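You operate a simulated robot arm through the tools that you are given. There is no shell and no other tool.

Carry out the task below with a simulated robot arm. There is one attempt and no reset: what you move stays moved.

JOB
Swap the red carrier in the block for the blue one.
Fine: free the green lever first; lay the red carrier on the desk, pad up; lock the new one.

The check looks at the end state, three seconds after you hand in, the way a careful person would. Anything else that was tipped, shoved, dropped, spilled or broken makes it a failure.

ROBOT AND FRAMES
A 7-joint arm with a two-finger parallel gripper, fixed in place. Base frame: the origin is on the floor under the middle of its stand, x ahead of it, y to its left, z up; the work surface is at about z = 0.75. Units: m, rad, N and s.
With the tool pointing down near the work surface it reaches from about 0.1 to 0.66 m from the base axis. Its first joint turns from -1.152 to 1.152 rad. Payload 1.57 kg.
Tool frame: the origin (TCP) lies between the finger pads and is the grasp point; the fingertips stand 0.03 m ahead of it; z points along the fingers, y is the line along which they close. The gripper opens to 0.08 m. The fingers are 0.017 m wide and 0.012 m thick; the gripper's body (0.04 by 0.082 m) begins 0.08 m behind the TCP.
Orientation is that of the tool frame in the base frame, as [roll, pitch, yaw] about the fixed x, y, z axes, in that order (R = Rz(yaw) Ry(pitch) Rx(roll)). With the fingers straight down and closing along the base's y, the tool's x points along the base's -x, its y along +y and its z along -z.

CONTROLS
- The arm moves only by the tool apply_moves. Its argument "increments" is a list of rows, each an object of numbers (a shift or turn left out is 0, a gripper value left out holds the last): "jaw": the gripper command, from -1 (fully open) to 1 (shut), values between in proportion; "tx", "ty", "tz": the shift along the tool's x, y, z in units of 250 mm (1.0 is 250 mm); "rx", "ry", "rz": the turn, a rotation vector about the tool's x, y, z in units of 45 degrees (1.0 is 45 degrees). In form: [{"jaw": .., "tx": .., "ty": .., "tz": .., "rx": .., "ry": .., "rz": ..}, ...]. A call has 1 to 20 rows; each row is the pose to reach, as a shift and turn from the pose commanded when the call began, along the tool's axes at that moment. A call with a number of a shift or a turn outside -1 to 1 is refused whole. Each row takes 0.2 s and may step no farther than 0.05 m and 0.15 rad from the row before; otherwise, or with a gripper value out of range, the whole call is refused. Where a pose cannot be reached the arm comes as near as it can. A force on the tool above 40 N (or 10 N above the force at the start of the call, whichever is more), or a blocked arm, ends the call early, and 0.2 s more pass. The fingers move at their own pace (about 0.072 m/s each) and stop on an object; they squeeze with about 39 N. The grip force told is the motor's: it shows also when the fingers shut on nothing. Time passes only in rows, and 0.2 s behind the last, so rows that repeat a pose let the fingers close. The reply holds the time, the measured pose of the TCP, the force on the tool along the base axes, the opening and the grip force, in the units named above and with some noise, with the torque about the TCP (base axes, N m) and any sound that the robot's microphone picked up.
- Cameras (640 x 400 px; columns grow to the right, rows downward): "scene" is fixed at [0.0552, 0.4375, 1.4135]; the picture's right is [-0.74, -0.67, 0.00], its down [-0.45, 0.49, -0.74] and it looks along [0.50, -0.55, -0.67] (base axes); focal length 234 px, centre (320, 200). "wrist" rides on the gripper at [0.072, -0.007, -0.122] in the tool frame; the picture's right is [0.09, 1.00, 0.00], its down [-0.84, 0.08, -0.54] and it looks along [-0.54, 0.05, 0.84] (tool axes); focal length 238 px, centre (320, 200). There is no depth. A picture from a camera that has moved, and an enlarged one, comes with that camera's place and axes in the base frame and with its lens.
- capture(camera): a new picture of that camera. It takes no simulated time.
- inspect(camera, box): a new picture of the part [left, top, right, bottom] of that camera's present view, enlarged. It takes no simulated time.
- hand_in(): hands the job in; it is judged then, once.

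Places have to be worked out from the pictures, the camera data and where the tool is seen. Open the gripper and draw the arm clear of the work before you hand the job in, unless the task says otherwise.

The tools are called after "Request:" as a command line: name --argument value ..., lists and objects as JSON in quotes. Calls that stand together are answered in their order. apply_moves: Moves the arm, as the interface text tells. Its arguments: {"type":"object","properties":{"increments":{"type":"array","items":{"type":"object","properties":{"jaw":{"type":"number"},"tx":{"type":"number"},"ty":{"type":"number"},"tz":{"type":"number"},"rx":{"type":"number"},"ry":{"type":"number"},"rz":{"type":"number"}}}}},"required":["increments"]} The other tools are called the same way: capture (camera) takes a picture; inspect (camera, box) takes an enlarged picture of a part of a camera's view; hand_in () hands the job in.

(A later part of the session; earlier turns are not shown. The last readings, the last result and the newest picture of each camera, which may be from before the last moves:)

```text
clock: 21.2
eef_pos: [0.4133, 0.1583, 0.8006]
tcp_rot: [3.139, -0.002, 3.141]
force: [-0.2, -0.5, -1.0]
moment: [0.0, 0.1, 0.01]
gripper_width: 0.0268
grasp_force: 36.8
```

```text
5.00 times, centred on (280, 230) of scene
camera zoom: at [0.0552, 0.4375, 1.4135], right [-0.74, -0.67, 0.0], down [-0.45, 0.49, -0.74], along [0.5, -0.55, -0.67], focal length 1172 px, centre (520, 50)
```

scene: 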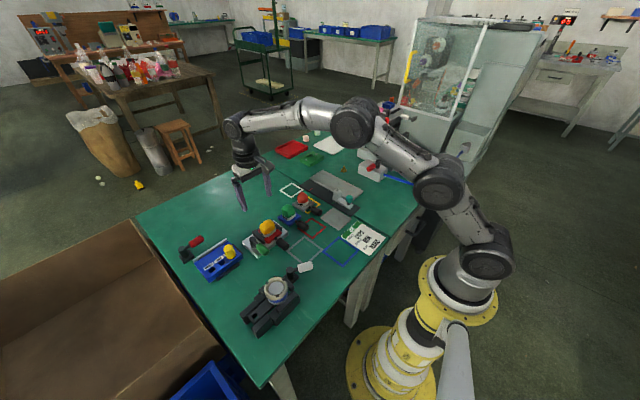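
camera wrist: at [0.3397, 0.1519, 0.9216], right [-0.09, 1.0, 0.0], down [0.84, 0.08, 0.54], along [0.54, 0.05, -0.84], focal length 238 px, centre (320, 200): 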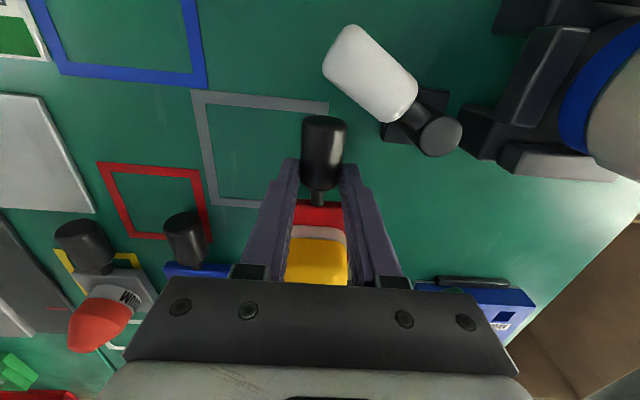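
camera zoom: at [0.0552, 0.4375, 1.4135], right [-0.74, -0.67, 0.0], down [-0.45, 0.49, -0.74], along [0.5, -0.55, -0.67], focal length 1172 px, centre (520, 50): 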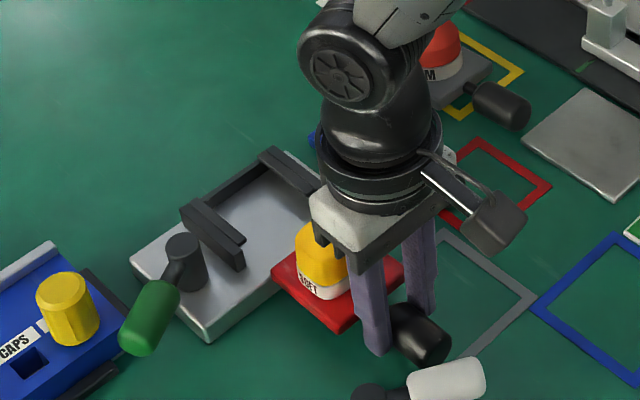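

The carrier's rear edge is at x≈0.511, clear of the rails (front ends ≈0.523). I lift it straight up 60 mm and check that it hangs level.

Request:
apply_moves --increments '[{"jaw": 1, "tz": -0.02}, {"jaw": 1, "tz": -0.06}, {"jaw": 1, "tz": -0.12}, {"jaw": 1, "tz": -0.18}, {"jaw": 1, "tz": -0.24}, {"jaw": 1, "tz": -0.24}]'

Request:
capture --camera "wrist"

Request:
inspect --camera "scene" --box '[230, 170, 350, 270]'

```text
clock: 22.6
eef_pos: [0.4133, 0.1586, 0.8603]
tcp_rot: [3.141, -0.002, -3.141]
force: [-0.2, -0.3, -2.4]
moment: [-0.03, 0.09, -0.01]
gripper_width: 0.0267
grasp_force: 37.5
```

```text
taken
camera wrist: at [0.3403, 0.1512, 0.9819], right [-0.09, 1.0, 0.0], down [0.84, 0.08, 0.54], along [0.54, 0.05, -0.84], focal length 238 px, centre (320, 200)
```

wrist: 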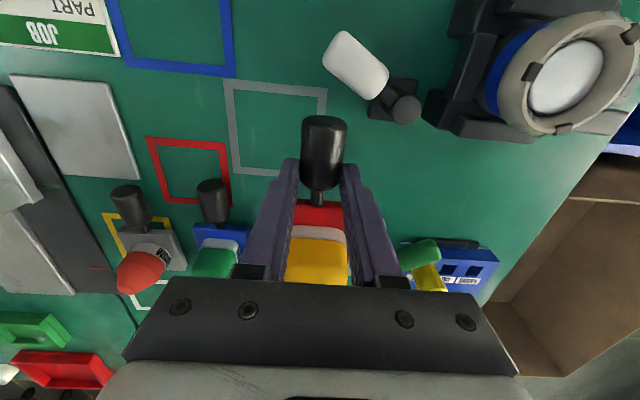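

```text
4.00 times, centred on (290, 220) of scene
camera zoom: at [0.0552, 0.4375, 1.4135], right [-0.74, -0.67, 0.0], down [-0.45, 0.49, -0.74], along [0.5, -0.55, -0.67], focal length 938 px, centre (440, 120)
```

zoom: 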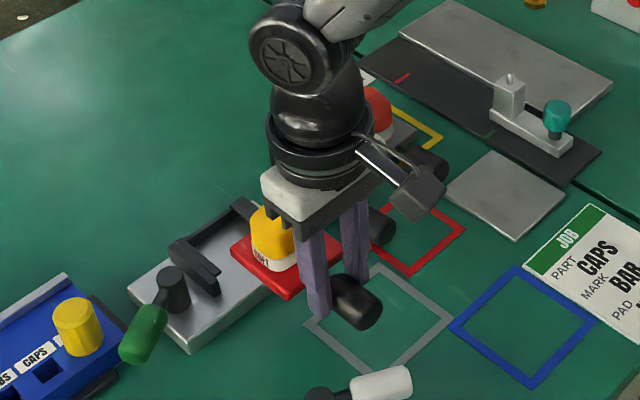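

The red carrier hangs level with no slip. I carry it to a clear piece of desk, aiming for the handle at about (0.345, 0.035), moving −y first and then toward the robot.

Request:
apply_moves --increments '[{"jaw": 1, "ty": -0.08}, {"jaw": 1, "ty": -0.16}, {"jaw": 1, "ty": -0.25}, {"jaw": 1, "ty": -0.34, "tx": 0.06}, {"jaw": 1, "ty": -0.42, "tx": 0.13}, {"jaw": 1, "ty": -0.494, "tx": 0.2}, {"jaw": 1, "ty": -0.494, "tx": 0.273}, {"jaw": 1, "ty": -0.494, "tx": 0.273}]'

Request:
capture --camera "wrist"

Request:
inspect --camera "scene" --box '[260, 170, 400, 280]'

```text
clock: 24.4
eef_pos: [0.3446, 0.0362, 0.8608]
tcp_rot: [3.141, -0.001, -3.141]
force: [-0.4, 0.4, -1.6]
moment: [0.0, 0.03, -0.01]
gripper_width: 0.0265
grasp_force: 37.6
```

```text
taken
camera wrist: at [0.2719, 0.0286, 0.9818], right [-0.09, 1.0, 0.0], down [0.84, 0.08, 0.54], along [0.54, 0.05, -0.84], focal length 238 px, centre (320, 200)
```

wrist: 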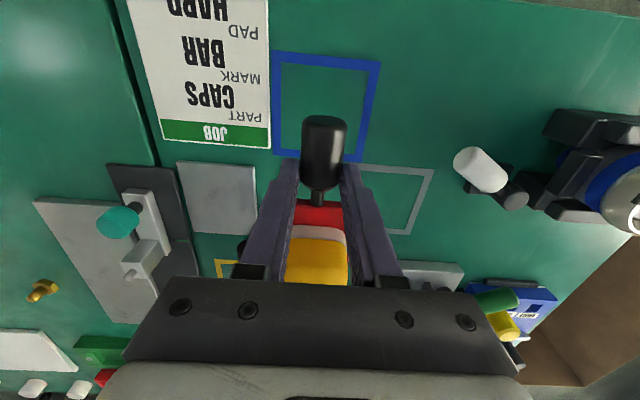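

```text
3.64 times, centred on (330, 225) of scene
camera zoom: at [0.0552, 0.4375, 1.4135], right [-0.74, -0.67, 0.0], down [-0.45, 0.49, -0.74], along [0.5, -0.55, -0.67], focal length 852 px, centre (284, 109)
```

zoom: 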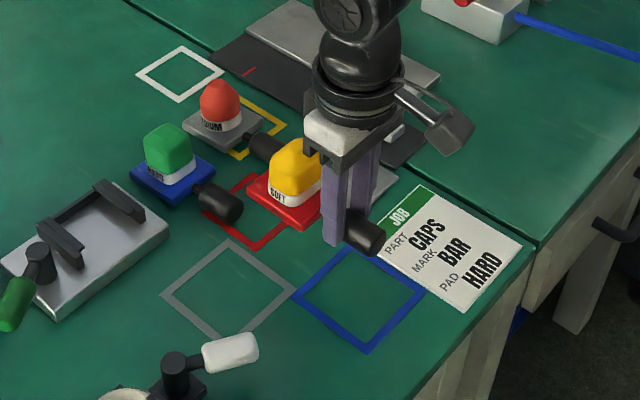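

The spot below is clear. I lower 62 mm quickly and then will feel for contact in small steps.

Request:
apply_moves --increments '[{"jaw": 1, "tz": 0.05}, {"jaw": 1, "tz": 0.1}, {"jaw": 1, "tz": 0.15}, {"jaw": 1, "tz": 0.2}, {"jaw": 1, "tz": 0.235}, {"jaw": 1, "tz": 0.25}, {"jaw": 1, "tz": 0.25}]'

Request:
inspect --camera "scene" --box '[280, 190, 380, 270]'

```text
clock: 26.0
eef_pos: [0.3442, 0.035, 0.798]
tcp_rot: [3.139, 0.0, -3.142]
force: [-0.2, 0.4, -2.0]
moment: [0.03, 0.11, 0.0]
gripper_width: 0.0267
grasp_force: 37.5
```

```text
5.00 times, centred on (330, 230) of scene
camera zoom: at [0.0552, 0.4375, 1.4135], right [-0.74, -0.67, 0.0], down [-0.45, 0.49, -0.74], along [0.5, -0.55, -0.67], focal length 1172 px, centre (270, 50)
```

zoom: 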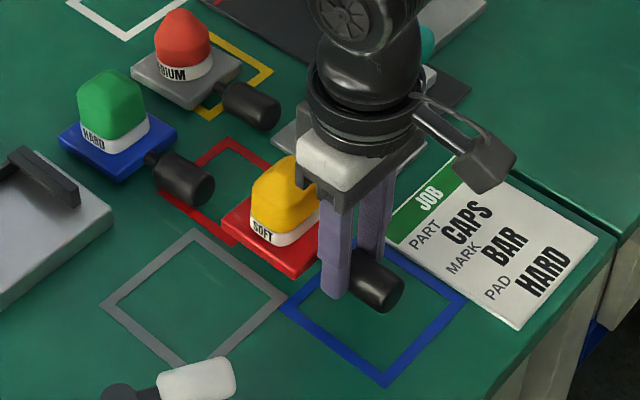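

Now at TCP z=0.798, not yet in contact (still carrying ~2 N). I lower in 2 mm steps.

Request:
apply_moves --increments '[{"jaw": 1, "tz": 0.008}, {"jaw": 1, "tz": 0.016}, {"jaw": 1, "tz": 0.024}, {"jaw": 1, "tz": 0.024}]'

Request:
apply_moves --increments '[{"jaw": 1, "tz": 0.006}, {"jaw": 1, "tz": 0.012}, {"jaw": 1, "tz": 0.012}]'

Request:
inspect --camera "scene" --box '[280, 190, 380, 270]'

```text
clock: 27.0
eef_pos: [0.3447, 0.0365, 0.7908]
tcp_rot: [3.139, -0.001, -3.14]
force: [0.0, -0.7, -2.0]
moment: [-0.03, 0.08, 0.01]
gripper_width: 0.0267
grasp_force: 37.1
```

```text
clock: 27.8
eef_pos: [0.3455, 0.0352, 0.7881]
tcp_rot: [3.139, -0.003, -3.14]
force: [0.2, -0.1, -1.7]
moment: [0.02, 0.07, 0.02]
gripper_width: 0.0267
grasp_force: 38.0
```

```text
5.00 times, centred on (330, 230) of scene
camera zoom: at [0.0552, 0.4375, 1.4135], right [-0.74, -0.67, 0.0], down [-0.45, 0.49, -0.74], along [0.5, -0.55, -0.67], focal length 1172 px, centre (270, 50)
```

zoom: 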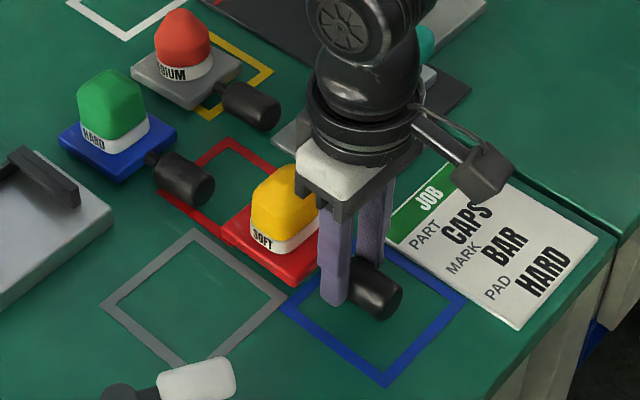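

Still about 2 N hanging; tips at ~0.758. I continue in 1 mm steps.

Request:
apply_moves --increments '[{"jaw": 1, "tz": 0.004}, {"jaw": 1, "tz": 0.008}, {"jaw": 1, "tz": 0.008}]'

Request:
apply_moves --increments '[{"jaw": 1, "tz": 0.004}, {"jaw": 1, "tz": 0.004}]'

```text
clock: 28.6
eef_pos: [0.3453, 0.0341, 0.7879]
tcp_rot: [3.141, 0.002, 3.141]
force: [-6.1, -0.4, 21.6]
moment: [-0.08, 0.38, -0.09]
gripper_width: 0.0266
grasp_force: 37.8
```

```text
clock: 29.2
eef_pos: [0.3461, 0.0335, 0.7865]
tcp_rot: [-3.141, 0.0, 3.141]
force: [-6.7, 2.4, 32.0]
moment: [0.16, 0.35, 0.13]
gripper_width: 0.0268
grasp_force: 37.4
```

Contact: 32 N upward, a bit firm. I ease up 2.5 mm to unload before releasing.

Request:
apply_moves --increments '[{"jaw": 1, "tz": -0.006}, {"jaw": 1, "tz": -0.01}, {"jaw": 1, "tz": -0.01}]'

Request:
inspect --camera "scene" --box '[280, 190, 380, 270]'

Request:
capture --camera "wrist"

```text
clock: 30.0
eef_pos: [0.3427, 0.0349, 0.7868]
tcp_rot: [3.139, -0.007, -3.141]
force: [-0.9, -0.2, -2.0]
moment: [0.01, 0.05, -0.02]
gripper_width: 0.0267
grasp_force: 36.8
```

```text
5.00 times, centred on (330, 230) of scene
camera zoom: at [0.0552, 0.4375, 1.4135], right [-0.74, -0.67, 0.0], down [-0.45, 0.49, -0.74], along [0.5, -0.55, -0.67], focal length 1172 px, centre (270, 50)
```

zoom: 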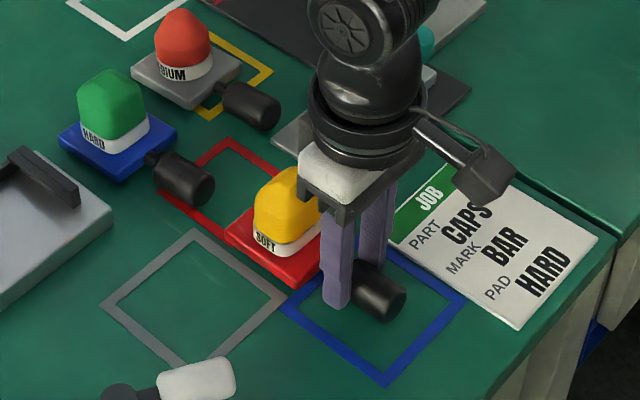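

```text
taken
camera wrist: at [0.2707, 0.0281, 0.9085], right [-0.09, 1.0, 0.0], down [0.84, 0.08, 0.54], along [0.54, 0.05, -0.84], focal length 238 px, centre (320, 200)
```

wrist: 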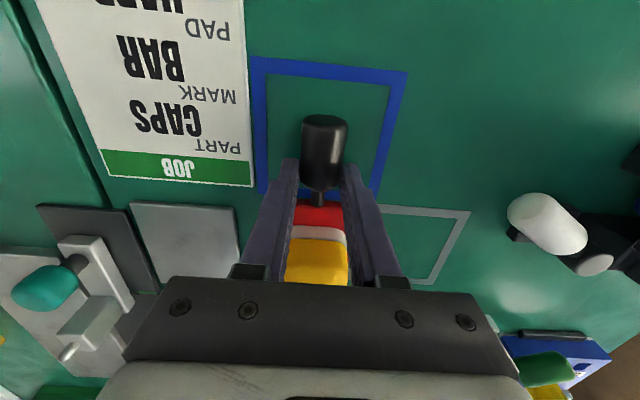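

Unloaded: the carrier hangs within a millimetre of the desk. I lower 1 mm to touch and open the fingers.

Request:
apply_moves --increments '[{"jaw": 1, "tz": 0.004}, {"jaw": -0.25, "tz": 0.004}, {"jaw": -0.25, "tz": 0.004}, {"jaw": -0.25, "tz": 0.004}]'

Request:
inspect --camera "scene" --box '[280, 190, 380, 270]'

Request:
inspect --camera "wrist" --box '[230, 90, 410, 290]'

```text
clock: 31.0
eef_pos: [0.344, 0.0341, 0.7878]
tcp_rot: [3.141, -0.001, -3.141]
force: [0.1, 0.0, 0.2]
moment: [0.0, 0.0, -0.01]
gripper_width: 0.0501
grasp_force: 0.0
```

```text
5.00 times, centred on (330, 230) of scene
camera zoom: at [0.0552, 0.4375, 1.4135], right [-0.74, -0.67, 0.0], down [-0.45, 0.49, -0.74], along [0.5, -0.55, -0.67], focal length 1172 px, centre (270, 50)
```

zoom: 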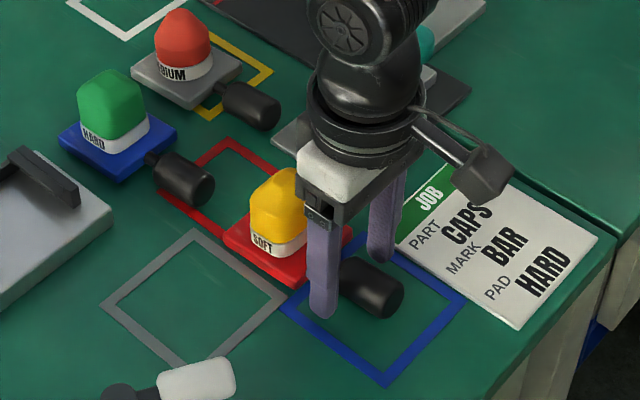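

```text
2.00 times, centred on (320, 190) of wrist
camera zoom: at [0.2718, 0.0281, 0.9085], right [-0.09, 1.0, 0.0], down [0.84, 0.08, 0.54], along [0.54, 0.05, -0.84], focal length 477 px, centre (320, 220)
```

zoom: 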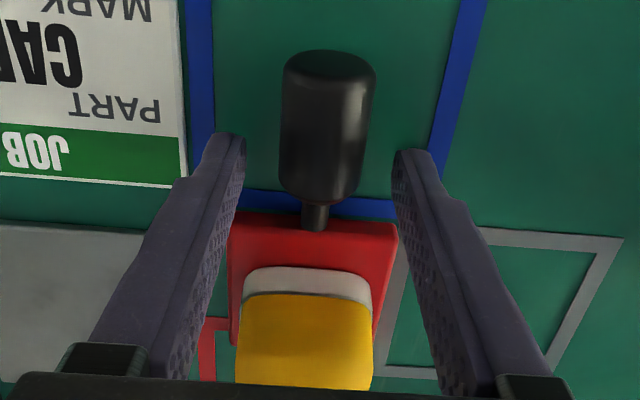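

The red carrier lies flat, pad up, clear of everything. I lift straight up and move over the blue carrier's handle for a fresh measurement.

Request:
apply_moves --increments '[{"jaw": -0.25, "tz": -0.1}, {"jaw": -0.25, "tz": -0.2}, {"jaw": -0.25, "tz": -0.3}, {"jaw": -0.25, "tz": -0.42}, {"jaw": -0.25, "tz": -0.42, "tx": -0.15}, {"jaw": -0.25, "tz": -0.42, "tx": -0.3, "ty": 0.03}, {"jaw": -0.25, "tz": -0.42, "tx": -0.45, "ty": 0.05}, {"jaw": -0.25, "tz": -0.42, "tx": -0.55, "ty": 0.06}]'

Request:
capture --camera "wrist"

Request:
inspect --camera "wrist" --box '[230, 70, 410, 240]'

Request:
inspect --camera "scene" --box '[260, 170, 400, 280]'

```text
clock: 32.8
eef_pos: [0.4823, 0.05, 0.8906]
tcp_rot: [3.139, -0.001, -3.141]
force: [-0.1, -0.4, 0.0]
moment: [0.01, 0.02, 0.02]
gripper_width: 0.0499
grasp_force: 0.0
```

```text
taken
camera wrist: at [0.4101, 0.0435, 1.0131], right [-0.09, 1.0, 0.0], down [0.84, 0.08, 0.54], along [0.54, 0.05, -0.84], focal length 238 px, centre (320, 200)
```

wrist: 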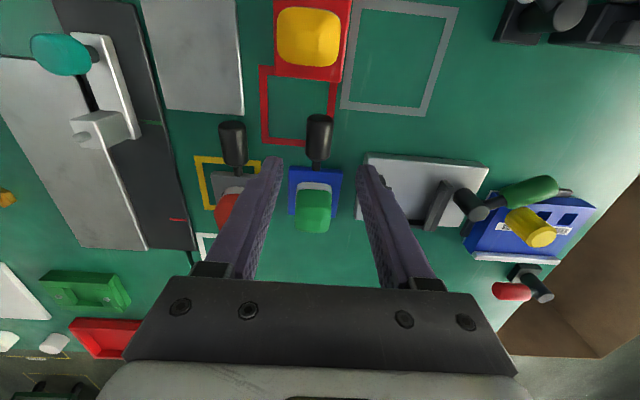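

```text
2.35 times, centred on (320, 155) of wrist
camera zoom: at [0.4101, 0.0435, 1.0131], right [-0.09, 1.0, 0.0], down [0.84, 0.08, 0.54], along [0.54, 0.05, -0.84], focal length 561 px, centre (320, 306)
```

zoom: 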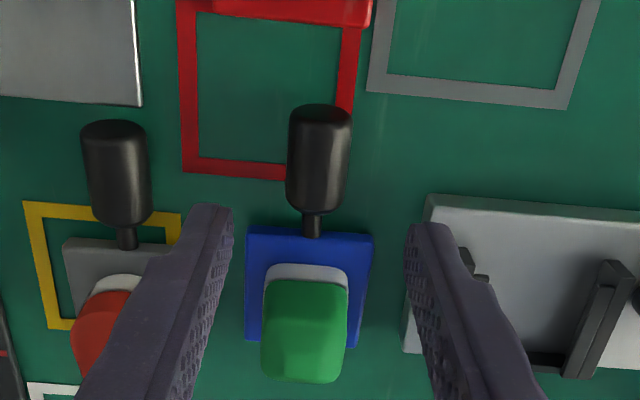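

```text
3.64 times, centred on (330, 225) of scene
camera zoom: at [0.0551, 0.4375, 1.4135], right [-0.74, -0.67, 0.0], down [-0.45, 0.49, -0.74], along [0.5, -0.55, -0.67], focal length 852 px, centre (284, 109)
```

zoom: 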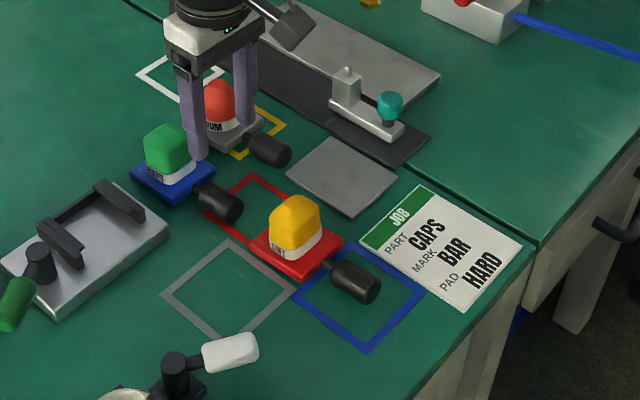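

Blue handle measured: x 0.465–0.514, axis y≈0.049, aligned with x; plate 0.529–0.594. I lower the open fingers around its centre to the same height at which the red one was released.

Request:
apply_moves --increments '[{"jaw": -0.25, "tx": -0.031, "ty": -0.004, "tz": 0.1}, {"jaw": -0.25, "tx": -0.031, "ty": -0.004, "tz": 0.2}, {"jaw": -0.25, "tx": -0.031, "ty": -0.004, "tz": 0.3}, {"jaw": -0.25, "tx": -0.031, "ty": -0.004, "tz": 0.38}, {"jaw": -0.25, "tx": -0.031, "ty": -0.004, "tz": 0.424}, {"jaw": -0.25, "tx": -0.031, "ty": -0.004, "tz": 0.424}]'

Request:
inspect --camera "wrist" --box '[230, 110, 410, 290]'

Request:
inspect --camera "scene" --box '[260, 170, 360, 250]'

```text
clock: 34.2
eef_pos: [0.4905, 0.0493, 0.7851]
tcp_rot: [3.139, -0.001, 3.141]
force: [-0.1, -0.3, 0.9]
moment: [-0.01, 0.0, 0.0]
gripper_width: 0.0499
grasp_force: 0.0
```

```text
2.22 times, centred on (320, 200) of wrist
camera zoom: at [0.4176, 0.0421, 0.9074], right [-0.09, 1.0, 0.0], down [0.84, 0.08, 0.54], along [0.54, 0.05, -0.84], focal length 530 px, centre (320, 200)
```

zoom: 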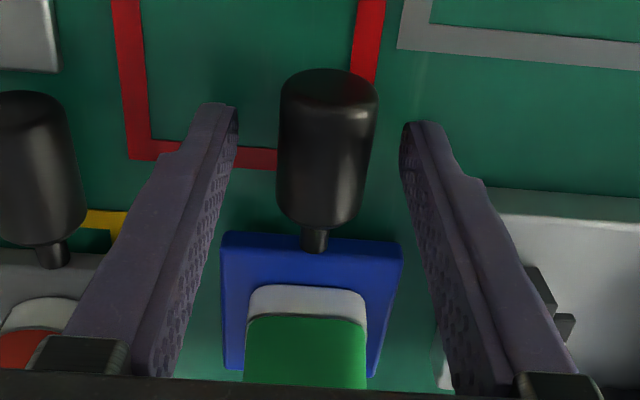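

```text
5.00 times, centred on (310, 210) of scene
camera zoom: at [0.0552, 0.4375, 1.4135], right [-0.74, -0.67, 0.0], down [-0.45, 0.49, -0.74], along [0.5, -0.55, -0.67], focal length 1172 px, centre (370, 150)
```

zoom: 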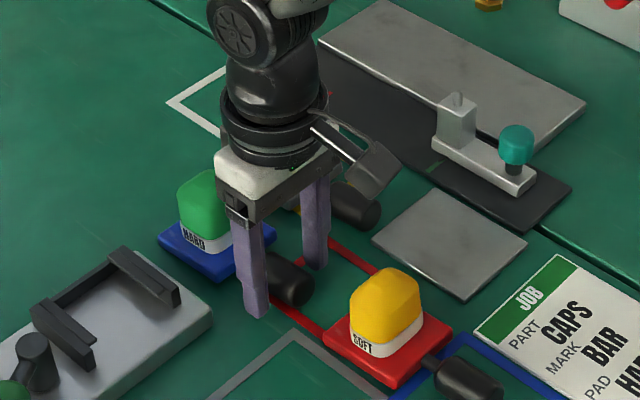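

Handle appears ~1.5 mm to the +y of the finger centre; I shift by that and close the grip.

Request:
apply_moves --increments '[{"jaw": -0.25, "ty": 0.006}, {"jaw": 1, "ty": 0.006}, {"jaw": 1, "ty": 0.006}, {"jaw": 1, "ty": 0.006}, {"jaw": 1, "ty": 0.006}]'

Request:
inspect --camera "wrist" --box '[230, 110, 410, 290]'

```text
clock: 35.4
eef_pos: [0.4899, 0.0497, 0.7858]
tcp_rot: [3.14, -0.001, 3.139]
force: [-0.6, -1.6, -0.6]
moment: [-0.12, 0.14, -0.22]
gripper_width: 0.0266
grasp_force: 37.3
```

```text
2.22 times, centred on (320, 200) of wrist
camera zoom: at [0.4173, 0.0437, 0.9073], right [-0.09, 1.0, 0.0], down [0.84, 0.08, 0.54], along [0.54, 0.05, -0.84], focal length 530 px, centre (320, 200)
```

zoom: 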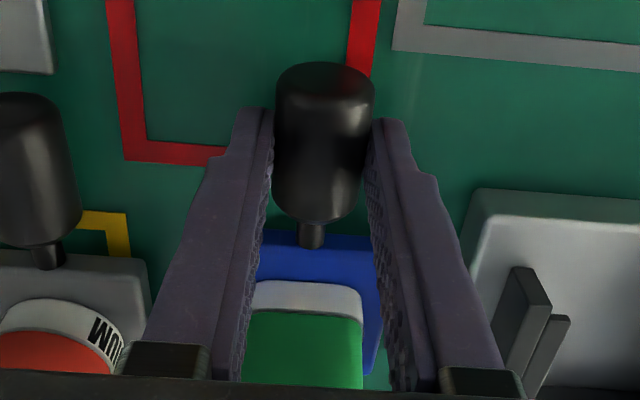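

Blue is gripped (26.6 mm). I lift it 60 mm straight up, check it hangs level, and take a close look at the empty block.

Request:
apply_moves --increments '[{"jaw": 1, "tz": -0.02}, {"jaw": 1, "tz": -0.06}, {"jaw": 1, "tz": -0.12}, {"jaw": 1, "tz": -0.18}, {"jaw": 1, "tz": -0.24}, {"jaw": 1, "tz": -0.24}]'

Request:
capture --camera "wrist"

Request:
inspect --camera "wrist" --box '[360, 130, 500, 260]'

Request:
inspect --camera "scene" --box '[235, 195, 315, 260]'

```text
clock: 36.8
eef_pos: [0.4905, 0.0513, 0.8452]
tcp_rot: [3.141, -0.001, 3.14]
force: [-0.2, 2.2, -1.8]
moment: [0.09, 0.13, 0.2]
gripper_width: 0.0262
grasp_force: 36.9
```

```text
taken
camera wrist: at [0.4171, 0.0434, 0.9674], right [-0.09, 1.0, 0.0], down [0.84, 0.08, 0.54], along [0.54, 0.05, -0.84], focal length 238 px, centre (320, 200)
```

wrist: 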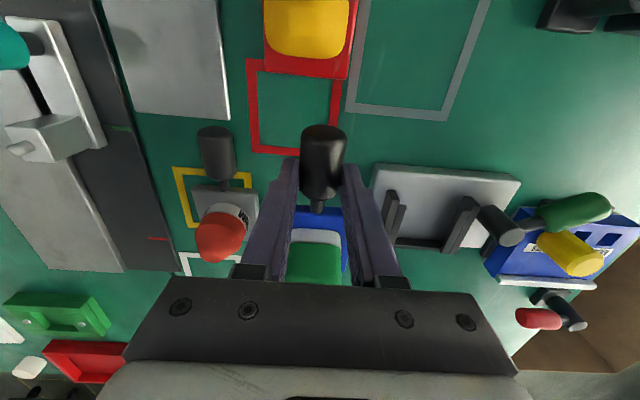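

```text
3.08 times, centred on (430, 195) of wrist
camera zoom: at [0.4171, 0.0434, 0.9674], right [-0.09, 1.0, 0.0], down [0.84, 0.08, 0.54], along [0.54, 0.05, -0.84], focal length 733 px, centre (-18, 215)
```

zoom: 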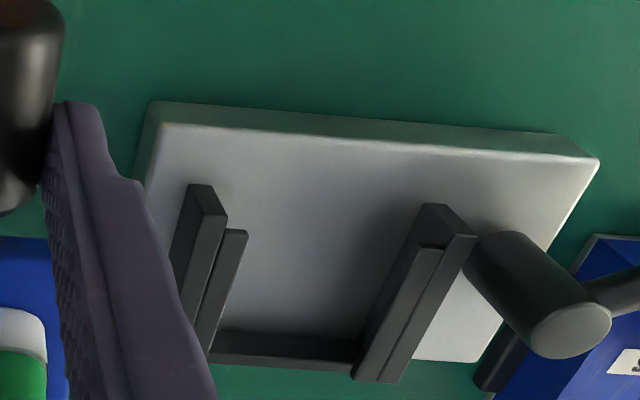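

```text
6.15 times, centred on (275, 228) of scene
camera zoom: at [0.0552, 0.4375, 1.4135], right [-0.74, -0.67, 0.0], down [-0.45, 0.49, -0.74], along [0.5, -0.55, -0.67], focal length 1443 px, centre (597, 31)
```

zoom: 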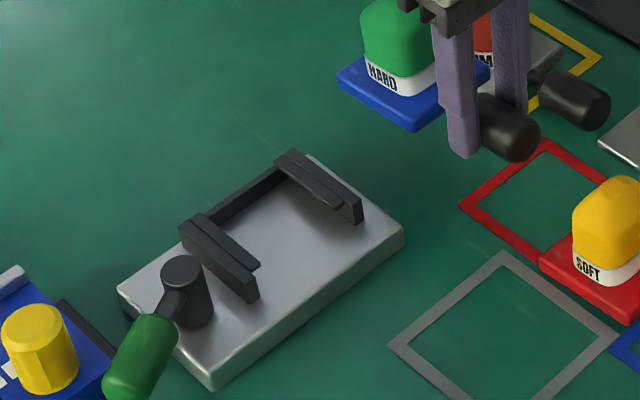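

Request:
inspect --camera "wrist" --box '[230, 110, 410, 290]'

Request:
inspect --camera "scene" --box '[270, 185, 330, 235]'

```text
2.22 times, centred on (320, 200) of wrist
camera zoom: at [0.4171, 0.0434, 0.9674], right [-0.09, 1.0, 0.0], down [0.84, 0.08, 0.54], along [0.54, 0.05, -0.84], focal length 530 px, centre (320, 200)
```

zoom: 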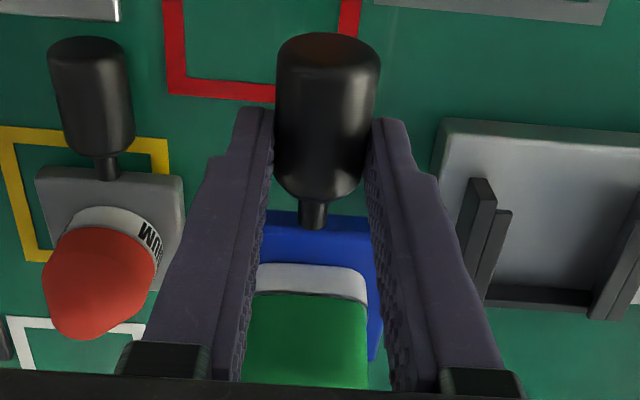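

```text
8.00 times, centred on (300, 210) of scene
camera zoom: at [0.0552, 0.4375, 1.4135], right [-0.74, -0.67, 0.0], down [-0.45, 0.49, -0.74], along [0.5, -0.55, -0.67], focal length 1876 px, centre (480, 120)
```

zoom: 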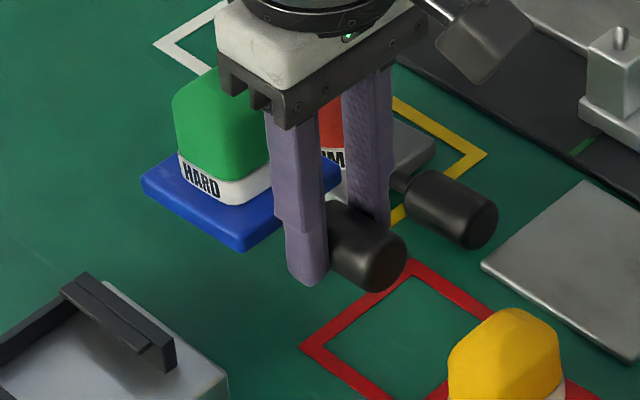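

I check more closely whether the blue carrier hangs level in the grip.

Request:
inspect --camera "scene" --box '[282, 195, 322, 225]'

```text
13.33 times, centred on (302, 210) of scene
camera zoom: at [0.0552, 0.4375, 1.4135], right [-0.74, -0.67, 0.0], down [-0.45, 0.49, -0.74], along [0.5, -0.55, -0.67], focal length 3126 px, centre (560, 67)
```

zoom: 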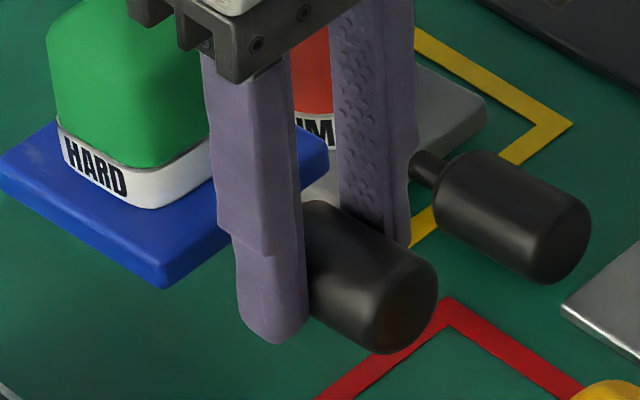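

The carrier hangs level. I raise a bit more, carry it in +y over to the block's axis (avoiding the red pad), then back toward the robot so that its leading edge is in front of the rails.

Request:
apply_moves --increments '[{"jaw": 1, "tz": -0.08}, {"jaw": 1, "tz": -0.08, "ty": 0.08}, {"jaw": 1, "tz": -0.08, "ty": 0.17}, {"jaw": 1, "tz": -0.08, "ty": 0.26}, {"jaw": 1, "tz": -0.08, "ty": 0.35}, {"jaw": 1, "tz": -0.08, "ty": 0.432}, {"jaw": 1, "tz": -0.08, "ty": 0.432, "tx": 0.08}, {"jaw": 1, "tz": -0.08, "ty": 0.432, "tx": 0.16}, {"jaw": 1, "tz": -0.08, "ty": 0.432, "tx": 0.24}, {"jaw": 1, "tz": -0.08, "ty": 0.432, "tx": 0.308}, {"jaw": 1, "tz": -0.08, "ty": 0.432, "tx": 0.308}]'

Request:
capture --camera "wrist"

Request:
inspect --camera "scene" --box '[230, 170, 330, 260]'

Request:
inspect --camera "wrist" --box '[230, 90, 410, 290]'

```text
clock: 39.2
eef_pos: [0.4128, 0.1576, 0.8668]
tcp_rot: [3.14, -0.002, -3.141]
force: [0.2, 0.7, -1.6]
moment: [0.0, 0.07, 0.01]
gripper_width: 0.0269
grasp_force: 37.6
```

```text
taken
camera wrist: at [0.3397, 0.1518, 0.9878], right [-0.09, 1.0, 0.0], down [0.84, 0.08, 0.54], along [0.54, 0.05, -0.84], focal length 238 px, centre (320, 200)
```

wrist: 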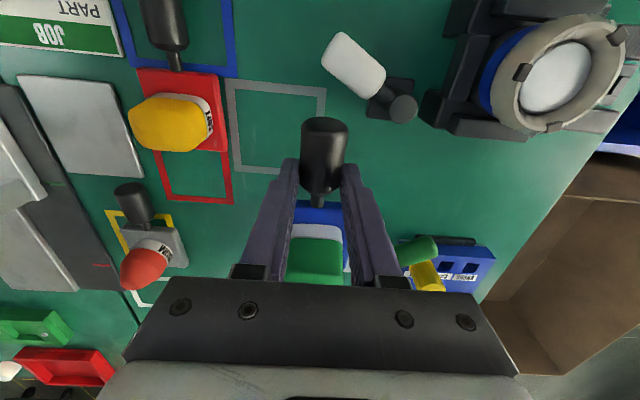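

```text
4.44 times, centred on (280, 215) of scene
camera zoom: at [0.0552, 0.4375, 1.4135], right [-0.74, -0.67, 0.0], down [-0.45, 0.49, -0.74], along [0.5, -0.55, -0.67], focal length 1042 px, centre (498, 133)
```

zoom: 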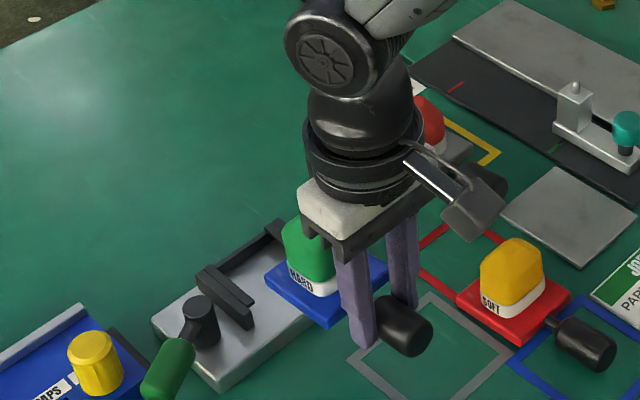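

```text
2.00 times, centred on (320, 190) of wrist
camera zoom: at [0.3397, 0.1518, 0.9878], right [-0.09, 1.0, 0.0], down [0.84, 0.08, 0.54], along [0.54, 0.05, -0.84], focal length 477 px, centre (320, 220)
```

zoom: 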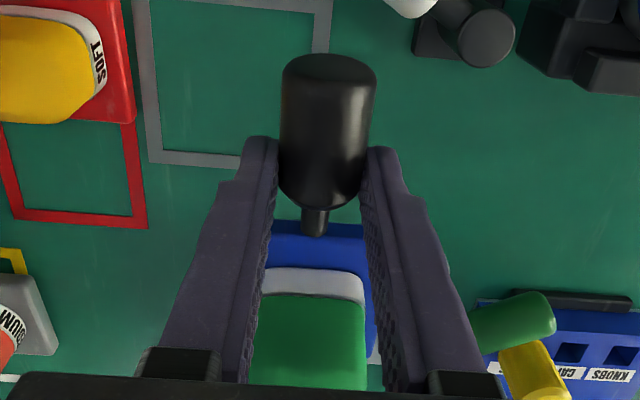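

Aligned in front of the block (same y as the red's pull-out line). I lower to ~3 mm above the sliding height and check visually.

Request:
apply_moves --increments '[{"jaw": 1, "tz": 0.06}, {"jaw": 1, "tz": 0.12}, {"jaw": 1, "tz": 0.18}, {"jaw": 1, "tz": 0.23}, {"jaw": 1, "tz": 0.252}, {"jaw": 1, "tz": 0.252}]'

Request:
inspect --camera "scene" --box '[240, 195, 310, 250]'

Request:
inspect --camera "wrist" --box '[230, 90, 410, 290]'

```text
clock: 40.6
eef_pos: [0.4127, 0.158, 0.8033]
tcp_rot: [3.141, -0.002, 3.141]
force: [0.0, -0.2, -1.5]
moment: [-0.03, 0.06, 0.01]
gripper_width: 0.0265
grasp_force: 38.1
```

```text
7.27 times, centred on (275, 222) of scene
camera zoom: at [0.0552, 0.4375, 1.4135], right [-0.74, -0.67, 0.0], down [-0.45, 0.49, -0.74], along [0.5, -0.55, -0.67], focal length 1705 px, centre (647, 36)
```

zoom: 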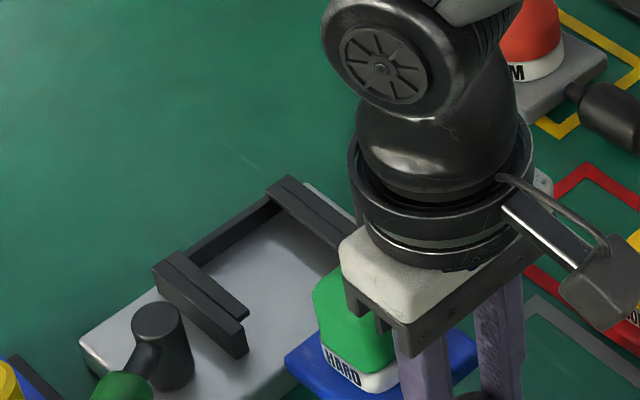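

```text
2.00 times, centred on (320, 190) of wrist
camera zoom: at [0.3404, 0.1518, 0.9246], right [-0.09, 1.0, 0.0], down [0.84, 0.08, 0.54], along [0.54, 0.05, -0.84], focal length 477 px, centre (320, 220)
```

zoom: 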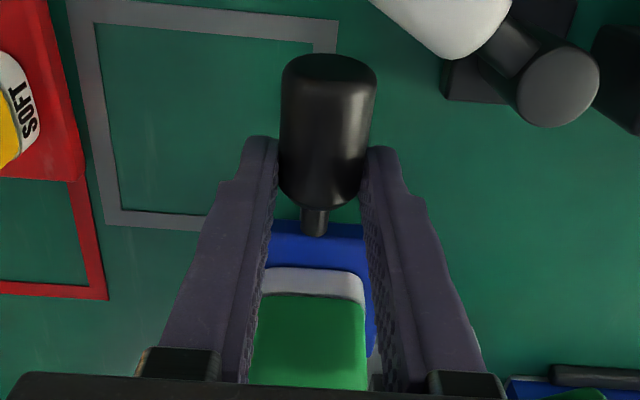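

Leading edge at x≈0.504, y centre ≈0.158, level. I advance 9 mm so the edge is over the block's front apron, then lower gently to feel its floor.

Request:
apply_moves --increments '[{"jaw": 1, "tx": -0.018}, {"jaw": 1, "tx": -0.036}, {"jaw": 1, "tx": -0.036, "tz": 0.008}, {"jaw": 1, "tx": -0.036, "tz": 0.012}, {"jaw": 1, "tx": -0.036, "tz": 0.012}]'

Request:
apply_moves --increments '[{"jaw": 1, "tz": 0.002}, {"jaw": 1, "tz": 0.004}, {"jaw": 1, "tz": 0.004}]'

```text
clock: 41.8
eef_pos: [0.415, 0.1581, 0.7992]
tcp_rot: [-3.139, -0.017, -3.141]
force: [-34.0, 9.7, 2.5]
moment: [0.24, 0.58, 0.32]
gripper_width: 0.0268
grasp_force: 37.5
```

```text
clock: 42.6
eef_pos: [0.4172, 0.1551, 0.7975]
tcp_rot: [-3.137, -0.019, 3.141]
force: [-34.1, 8.8, 3.0]
moment: [0.23, 0.5, 0.31]
gripper_width: 0.0269
grasp_force: 37.9
```

The leading edge is pressing against something (−34 N in x): it is probably below the block's top. I back off immediately.

Request:
apply_moves --increments '[{"jaw": 1, "tx": 0.02}, {"jaw": 1, "tx": 0.04}, {"jaw": 1, "tx": 0.04}]'

Request:
inspect --camera "scene" --box '[240, 195, 320, 260]'

Request:
inspect --camera "wrist" --box '[230, 90, 410, 290]'

```text
clock: 43.4
eef_pos: [0.4153, 0.1595, 0.8025]
tcp_rot: [3.139, 0.007, 3.141]
force: [0.3, 0.8, -2.7]
moment: [0.0, 0.07, -0.02]
gripper_width: 0.0268
grasp_force: 37.6
```

```text
6.15 times, centred on (280, 228) of scene
camera zoom: at [0.0552, 0.4375, 1.4135], right [-0.74, -0.67, 0.0], down [-0.45, 0.49, -0.74], along [0.5, -0.55, -0.67], focal length 1443 px, centre (566, 31)
```

zoom: 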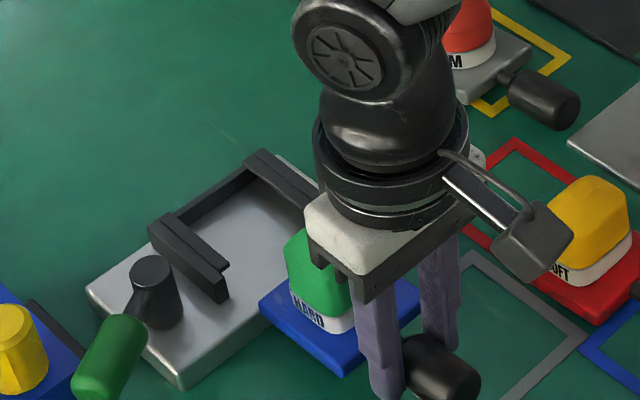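

```text
2.00 times, centred on (320, 190) of wrist
camera zoom: at [0.3412, 0.1518, 0.9223], right [-0.09, 1.0, 0.0], down [0.83, 0.07, 0.55], along [0.55, 0.05, -0.84], focal length 477 px, centre (320, 220)
```

zoom: 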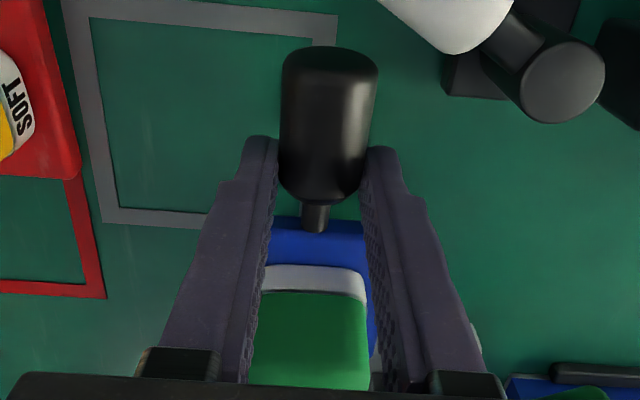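

The block has not moved (its corner is at the same pixel). I zoom in to check whether the blue carrier is drooping in the grip.

Request:
inspect --camera "scene" --box '[262, 220, 312, 260]'

Request:
inspect --camera "scene" --box '[290, 210, 340, 250]'

```text
10.00 times, centred on (287, 240) of scene
camera zoom: at [0.0552, 0.4375, 1.4135], right [-0.74, -0.67, 0.0], down [-0.45, 0.49, -0.74], along [0.5, -0.55, -0.67], focal length 2344 px, centre (650, -200)
```

zoom: 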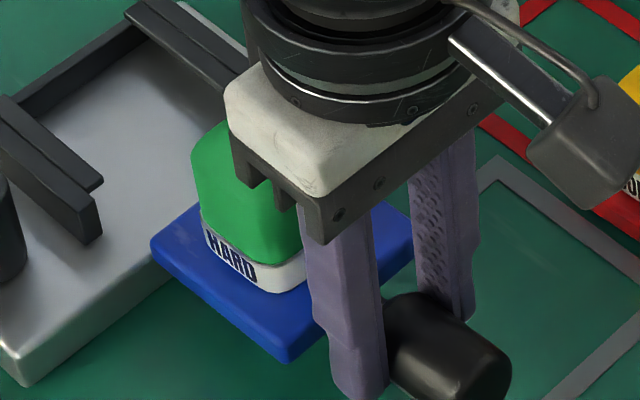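

```text
10.00 times, centred on (315, 230) of scene
camera zoom: at [0.0552, 0.4375, 1.4135], right [-0.74, -0.67, 0.0], down [-0.45, 0.49, -0.74], along [0.5, -0.55, -0.67], focal length 2344 px, centre (370, -100)
```

zoom: 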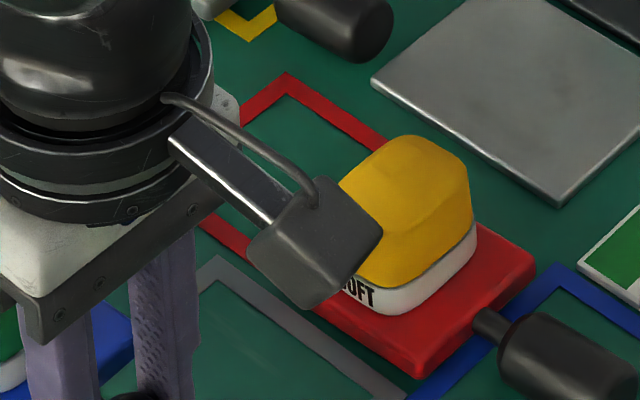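

I take high-zoom views of the blue plate's corners to measure its height and tilt before trying again.

Request:
inspect --camera "scene" --box '[268, 235, 308, 260]'

Request:
inspect --camera "scene" --box '[240, 225, 280, 265]'

```text
16.00 times, centred on (288, 248) of scene
camera zoom: at [0.0552, 0.4375, 1.4135], right [-0.74, -0.67, 0.0], down [-0.45, 0.49, -0.74], along [0.5, -0.55, -0.67], focal length 3751 px, centre (832, -560)
```

zoom: 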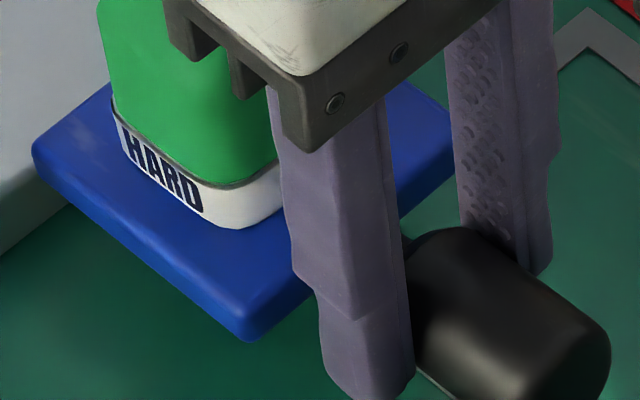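

```text
10.00 times, centred on (260, 245) of scene
camera zoom: at [0.0552, 0.4375, 1.4135], right [-0.74, -0.67, 0.0], down [-0.45, 0.49, -0.74], along [0.5, -0.55, -0.67], focal length 2344 px, centre (920, -250)
```

zoom: 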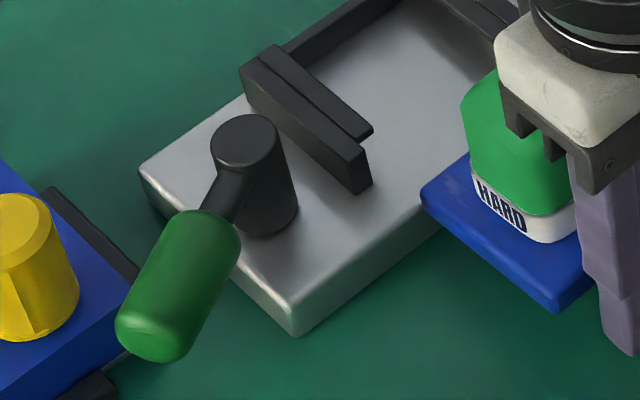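

The plate appears level, and its underside is just at about the block's top height, so it was simply too low. I raise 8 mm, advance over the apron and feel downward for it.

Request:
apply_moves --increments '[{"jaw": 1, "tz": -0.016}, {"jaw": 1, "tz": -0.032}, {"jaw": 1, "tz": -0.032, "tx": -0.016}, {"jaw": 1, "tz": -0.032, "tx": -0.036}, {"jaw": 1, "tz": -0.032, "tx": -0.036}]'

Request:
inspect --camera "scene" --box '[250, 225, 300, 260]'

```text
clock: 44.6
eef_pos: [0.4218, 0.1577, 0.8064]
tcp_rot: [3.139, -0.001, 3.14]
force: [-0.1, 0.0, -1.8]
moment: [-0.01, 0.09, 0.02]
gripper_width: 0.0269
grasp_force: 37.8
```

```text
11.43 times, centred on (275, 242) of scene
camera zoom: at [0.0552, 0.4375, 1.4135], right [-0.74, -0.67, 0.0], down [-0.45, 0.49, -0.74], along [0.5, -0.55, -0.67], focal length 2679 px, centre (834, -286)
```

zoom: 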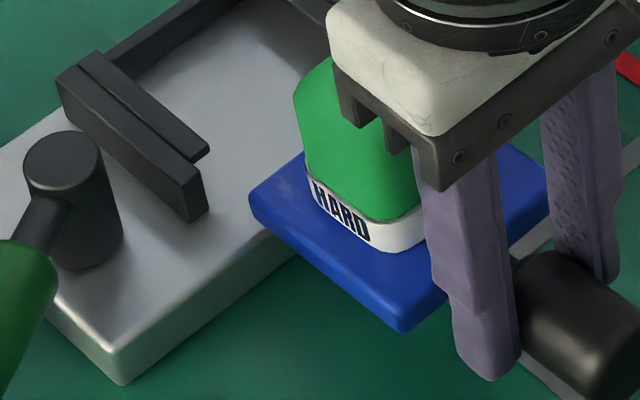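

No contact now at +8 mm. I lower 3 mm, then in 1 mm steps, watching for the apron.

Request:
apply_moves --increments '[{"jaw": 1, "tz": 0.004}, {"jaw": 1, "tz": 0.008}, {"jaw": 1, "tz": 0.008}]'

Request:
apply_moves --increments '[{"jaw": 1, "tz": 0.004}, {"jaw": 1, "tz": 0.004}]'

```text
clock: 45.4
eef_pos: [0.4206, 0.1582, 0.8057]
tcp_rot: [3.14, -0.003, 3.141]
force: [-0.3, -0.2, -2.6]
moment: [0.0, 0.1, 0.0]
gripper_width: 0.0267
grasp_force: 37.5
```

```text
clock: 46.0
eef_pos: [0.4216, 0.1569, 0.8047]
tcp_rot: [3.14, -0.001, -3.141]
force: [0.4, 0.1, -1.9]
moment: [-0.01, 0.06, -0.02]
gripper_width: 0.0267
grasp_force: 37.0
```

Request:
apply_moves --increments '[{"jaw": 1, "tz": 0.003}, {"jaw": 1, "tz": 0.003}]'

Request:
apply_moves --increments '[{"jaw": 1, "tz": 0.003}, {"jaw": 1, "tz": 0.003}]'

```text
clock: 46.6
eef_pos: [0.4206, 0.1581, 0.8026]
tcp_rot: [3.14, -0.002, 3.141]
force: [-0.2, -0.2, -2.9]
moment: [0.01, 0.1, -0.03]
gripper_width: 0.0266
grasp_force: 37.6
```

```text
clock: 47.2
eef_pos: [0.4221, 0.1581, 0.8032]
tcp_rot: [3.139, 0.0, -3.141]
force: [-1.4, -0.7, 2.7]
moment: [0.12, -0.37, -0.11]
gripper_width: 0.0268
grasp_force: 37.3
```

Contact with the apron at TCP z≈0.803 (torque shows it is at the leading edge). Now I slide forward slowly at this height toward the rails.

Request:
apply_moves --increments '[{"jaw": 1, "tx": -0.012}, {"jaw": 1, "tx": -0.024}, {"jaw": 1, "tx": -0.036}, {"jaw": 1, "tx": -0.048}, {"jaw": 1, "tx": -0.048}]'

Request:
inspect --camera "scene" --box '[250, 220, 300, 255]'

Request:
inspect --camera "wrist" --box '[230, 90, 410, 290]'

```text
clock: 48.4
eef_pos: [0.4337, 0.1575, 0.8022]
tcp_rot: [3.138, -0.002, -3.141]
force: [-1.6, -0.9, 3.2]
moment: [0.06, -0.33, -0.06]
gripper_width: 0.0267
grasp_force: 37.6
```

```text
11.43 times, centred on (275, 238) of scene
camera zoom: at [0.0551, 0.4375, 1.4135], right [-0.74, -0.67, 0.0], down [-0.45, 0.49, -0.74], along [0.5, -0.55, -0.67], focal length 2679 px, centre (834, -229)
```

zoom: 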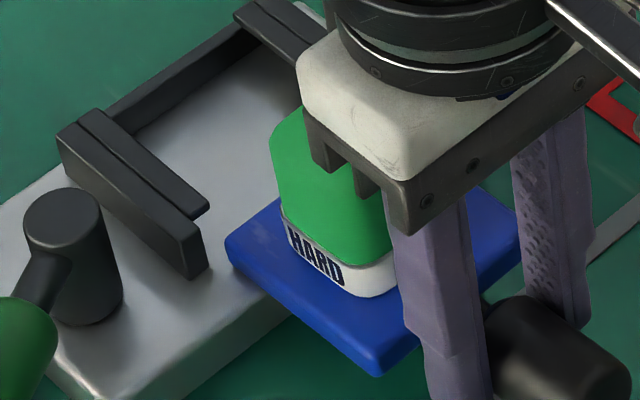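

```text
2.00 times, centred on (320, 190) of wrist
camera zoom: at [0.3603, 0.1518, 0.9241], right [-0.09, 1.0, 0.0], down [0.84, 0.08, 0.54], along [0.54, 0.05, -0.84], focal length 477 px, centre (320, 220)
```

zoom: 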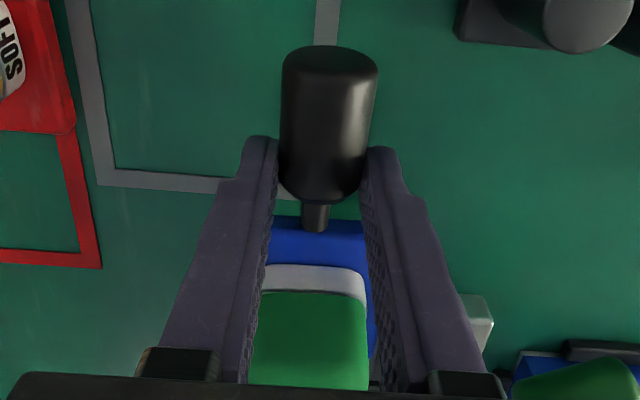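

It slides freely with its underside flat on the block floor and about in line with the slot. I continue 16 mm further, into the rails.

Request:
apply_moves --increments '[{"jaw": 1, "tx": -0.012}, {"jaw": 1, "tx": -0.024}, {"jaw": 1, "tx": -0.036}, {"jaw": 1, "tx": -0.048}, {"jaw": 1, "tx": -0.06}, {"jaw": 1, "tx": -0.06}]'

Request:
inspect --camera "scene" --box '[250, 215, 300, 250]'

```text
clock: 49.8
eef_pos: [0.4476, 0.1588, 0.8028]
tcp_rot: [3.14, -0.003, -3.141]
force: [0.1, -0.8, 0.1]
moment: [0.0, -0.07, -0.04]
gripper_width: 0.0267
grasp_force: 37.2
```

```text
11.43 times, centred on (275, 232) of scene
camera zoom: at [0.0552, 0.4375, 1.4135], right [-0.74, -0.67, 0.0], down [-0.45, 0.49, -0.74], along [0.5, -0.55, -0.67], focal length 2679 px, centre (834, -171)
```

zoom: 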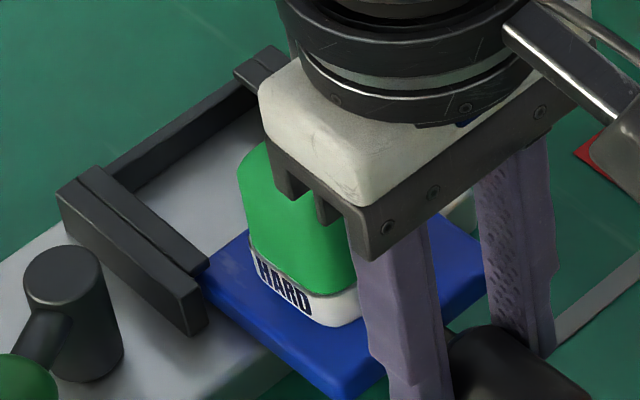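

The leading corners have entered under the lips with negligible force. I keep pushing in slowly.

Request:
apply_moves --increments '[{"jaw": 1, "tx": -0.014}, {"jaw": 1, "tx": -0.028}, {"jaw": 1, "tx": -0.042}, {"jaw": 1, "tx": -0.056}, {"jaw": 1, "tx": -0.07}, {"jaw": 1, "tx": -0.08}, {"jaw": 1, "tx": -0.08}]'

Request:
inspect --camera "scene" --box '[245, 205, 305, 250]'

Request:
inspect --camera "wrist" --box '[230, 90, 410, 290]'

```text
clock: 51.4
eef_pos: [0.4688, 0.1595, 0.8025]
tcp_rot: [3.14, -0.002, -3.142]
force: [0.6, -0.3, -1.8]
moment: [0.02, 0.1, 0.01]
gripper_width: 0.0268
grasp_force: 37.3
```

```text
8.89 times, centred on (275, 228) of scene
camera zoom: at [0.0552, 0.4375, 1.4135], right [-0.74, -0.67, 0.0], down [-0.45, 0.49, -0.74], along [0.5, -0.55, -0.67], focal length 2084 px, centre (720, -44)
```

zoom: 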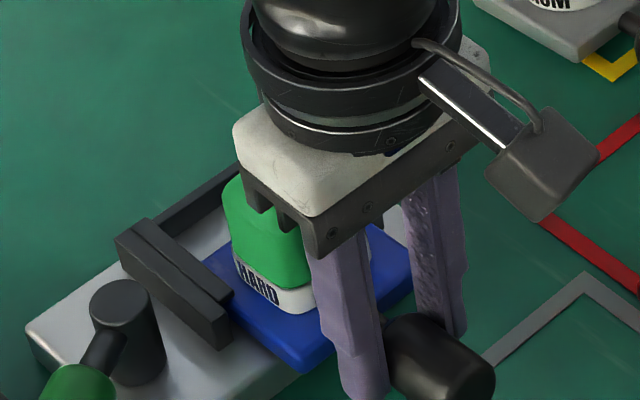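

```text
2.00 times, centred on (320, 190) of wrist
camera zoom: at [0.3955, 0.1518, 0.924], right [-0.09, 1.0, 0.0], down [0.84, 0.08, 0.54], along [0.54, 0.05, -0.84], focal length 477 px, centre (320, 220)
```

zoom: 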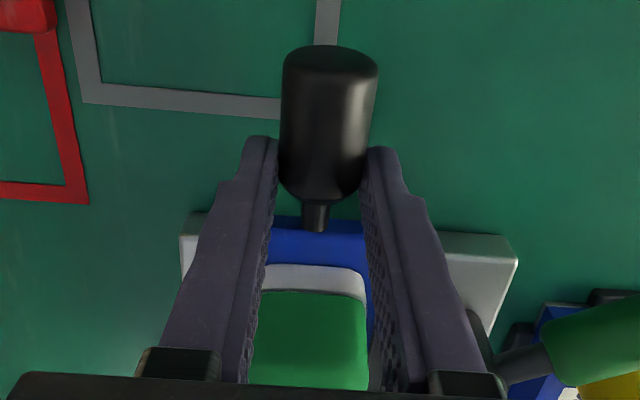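

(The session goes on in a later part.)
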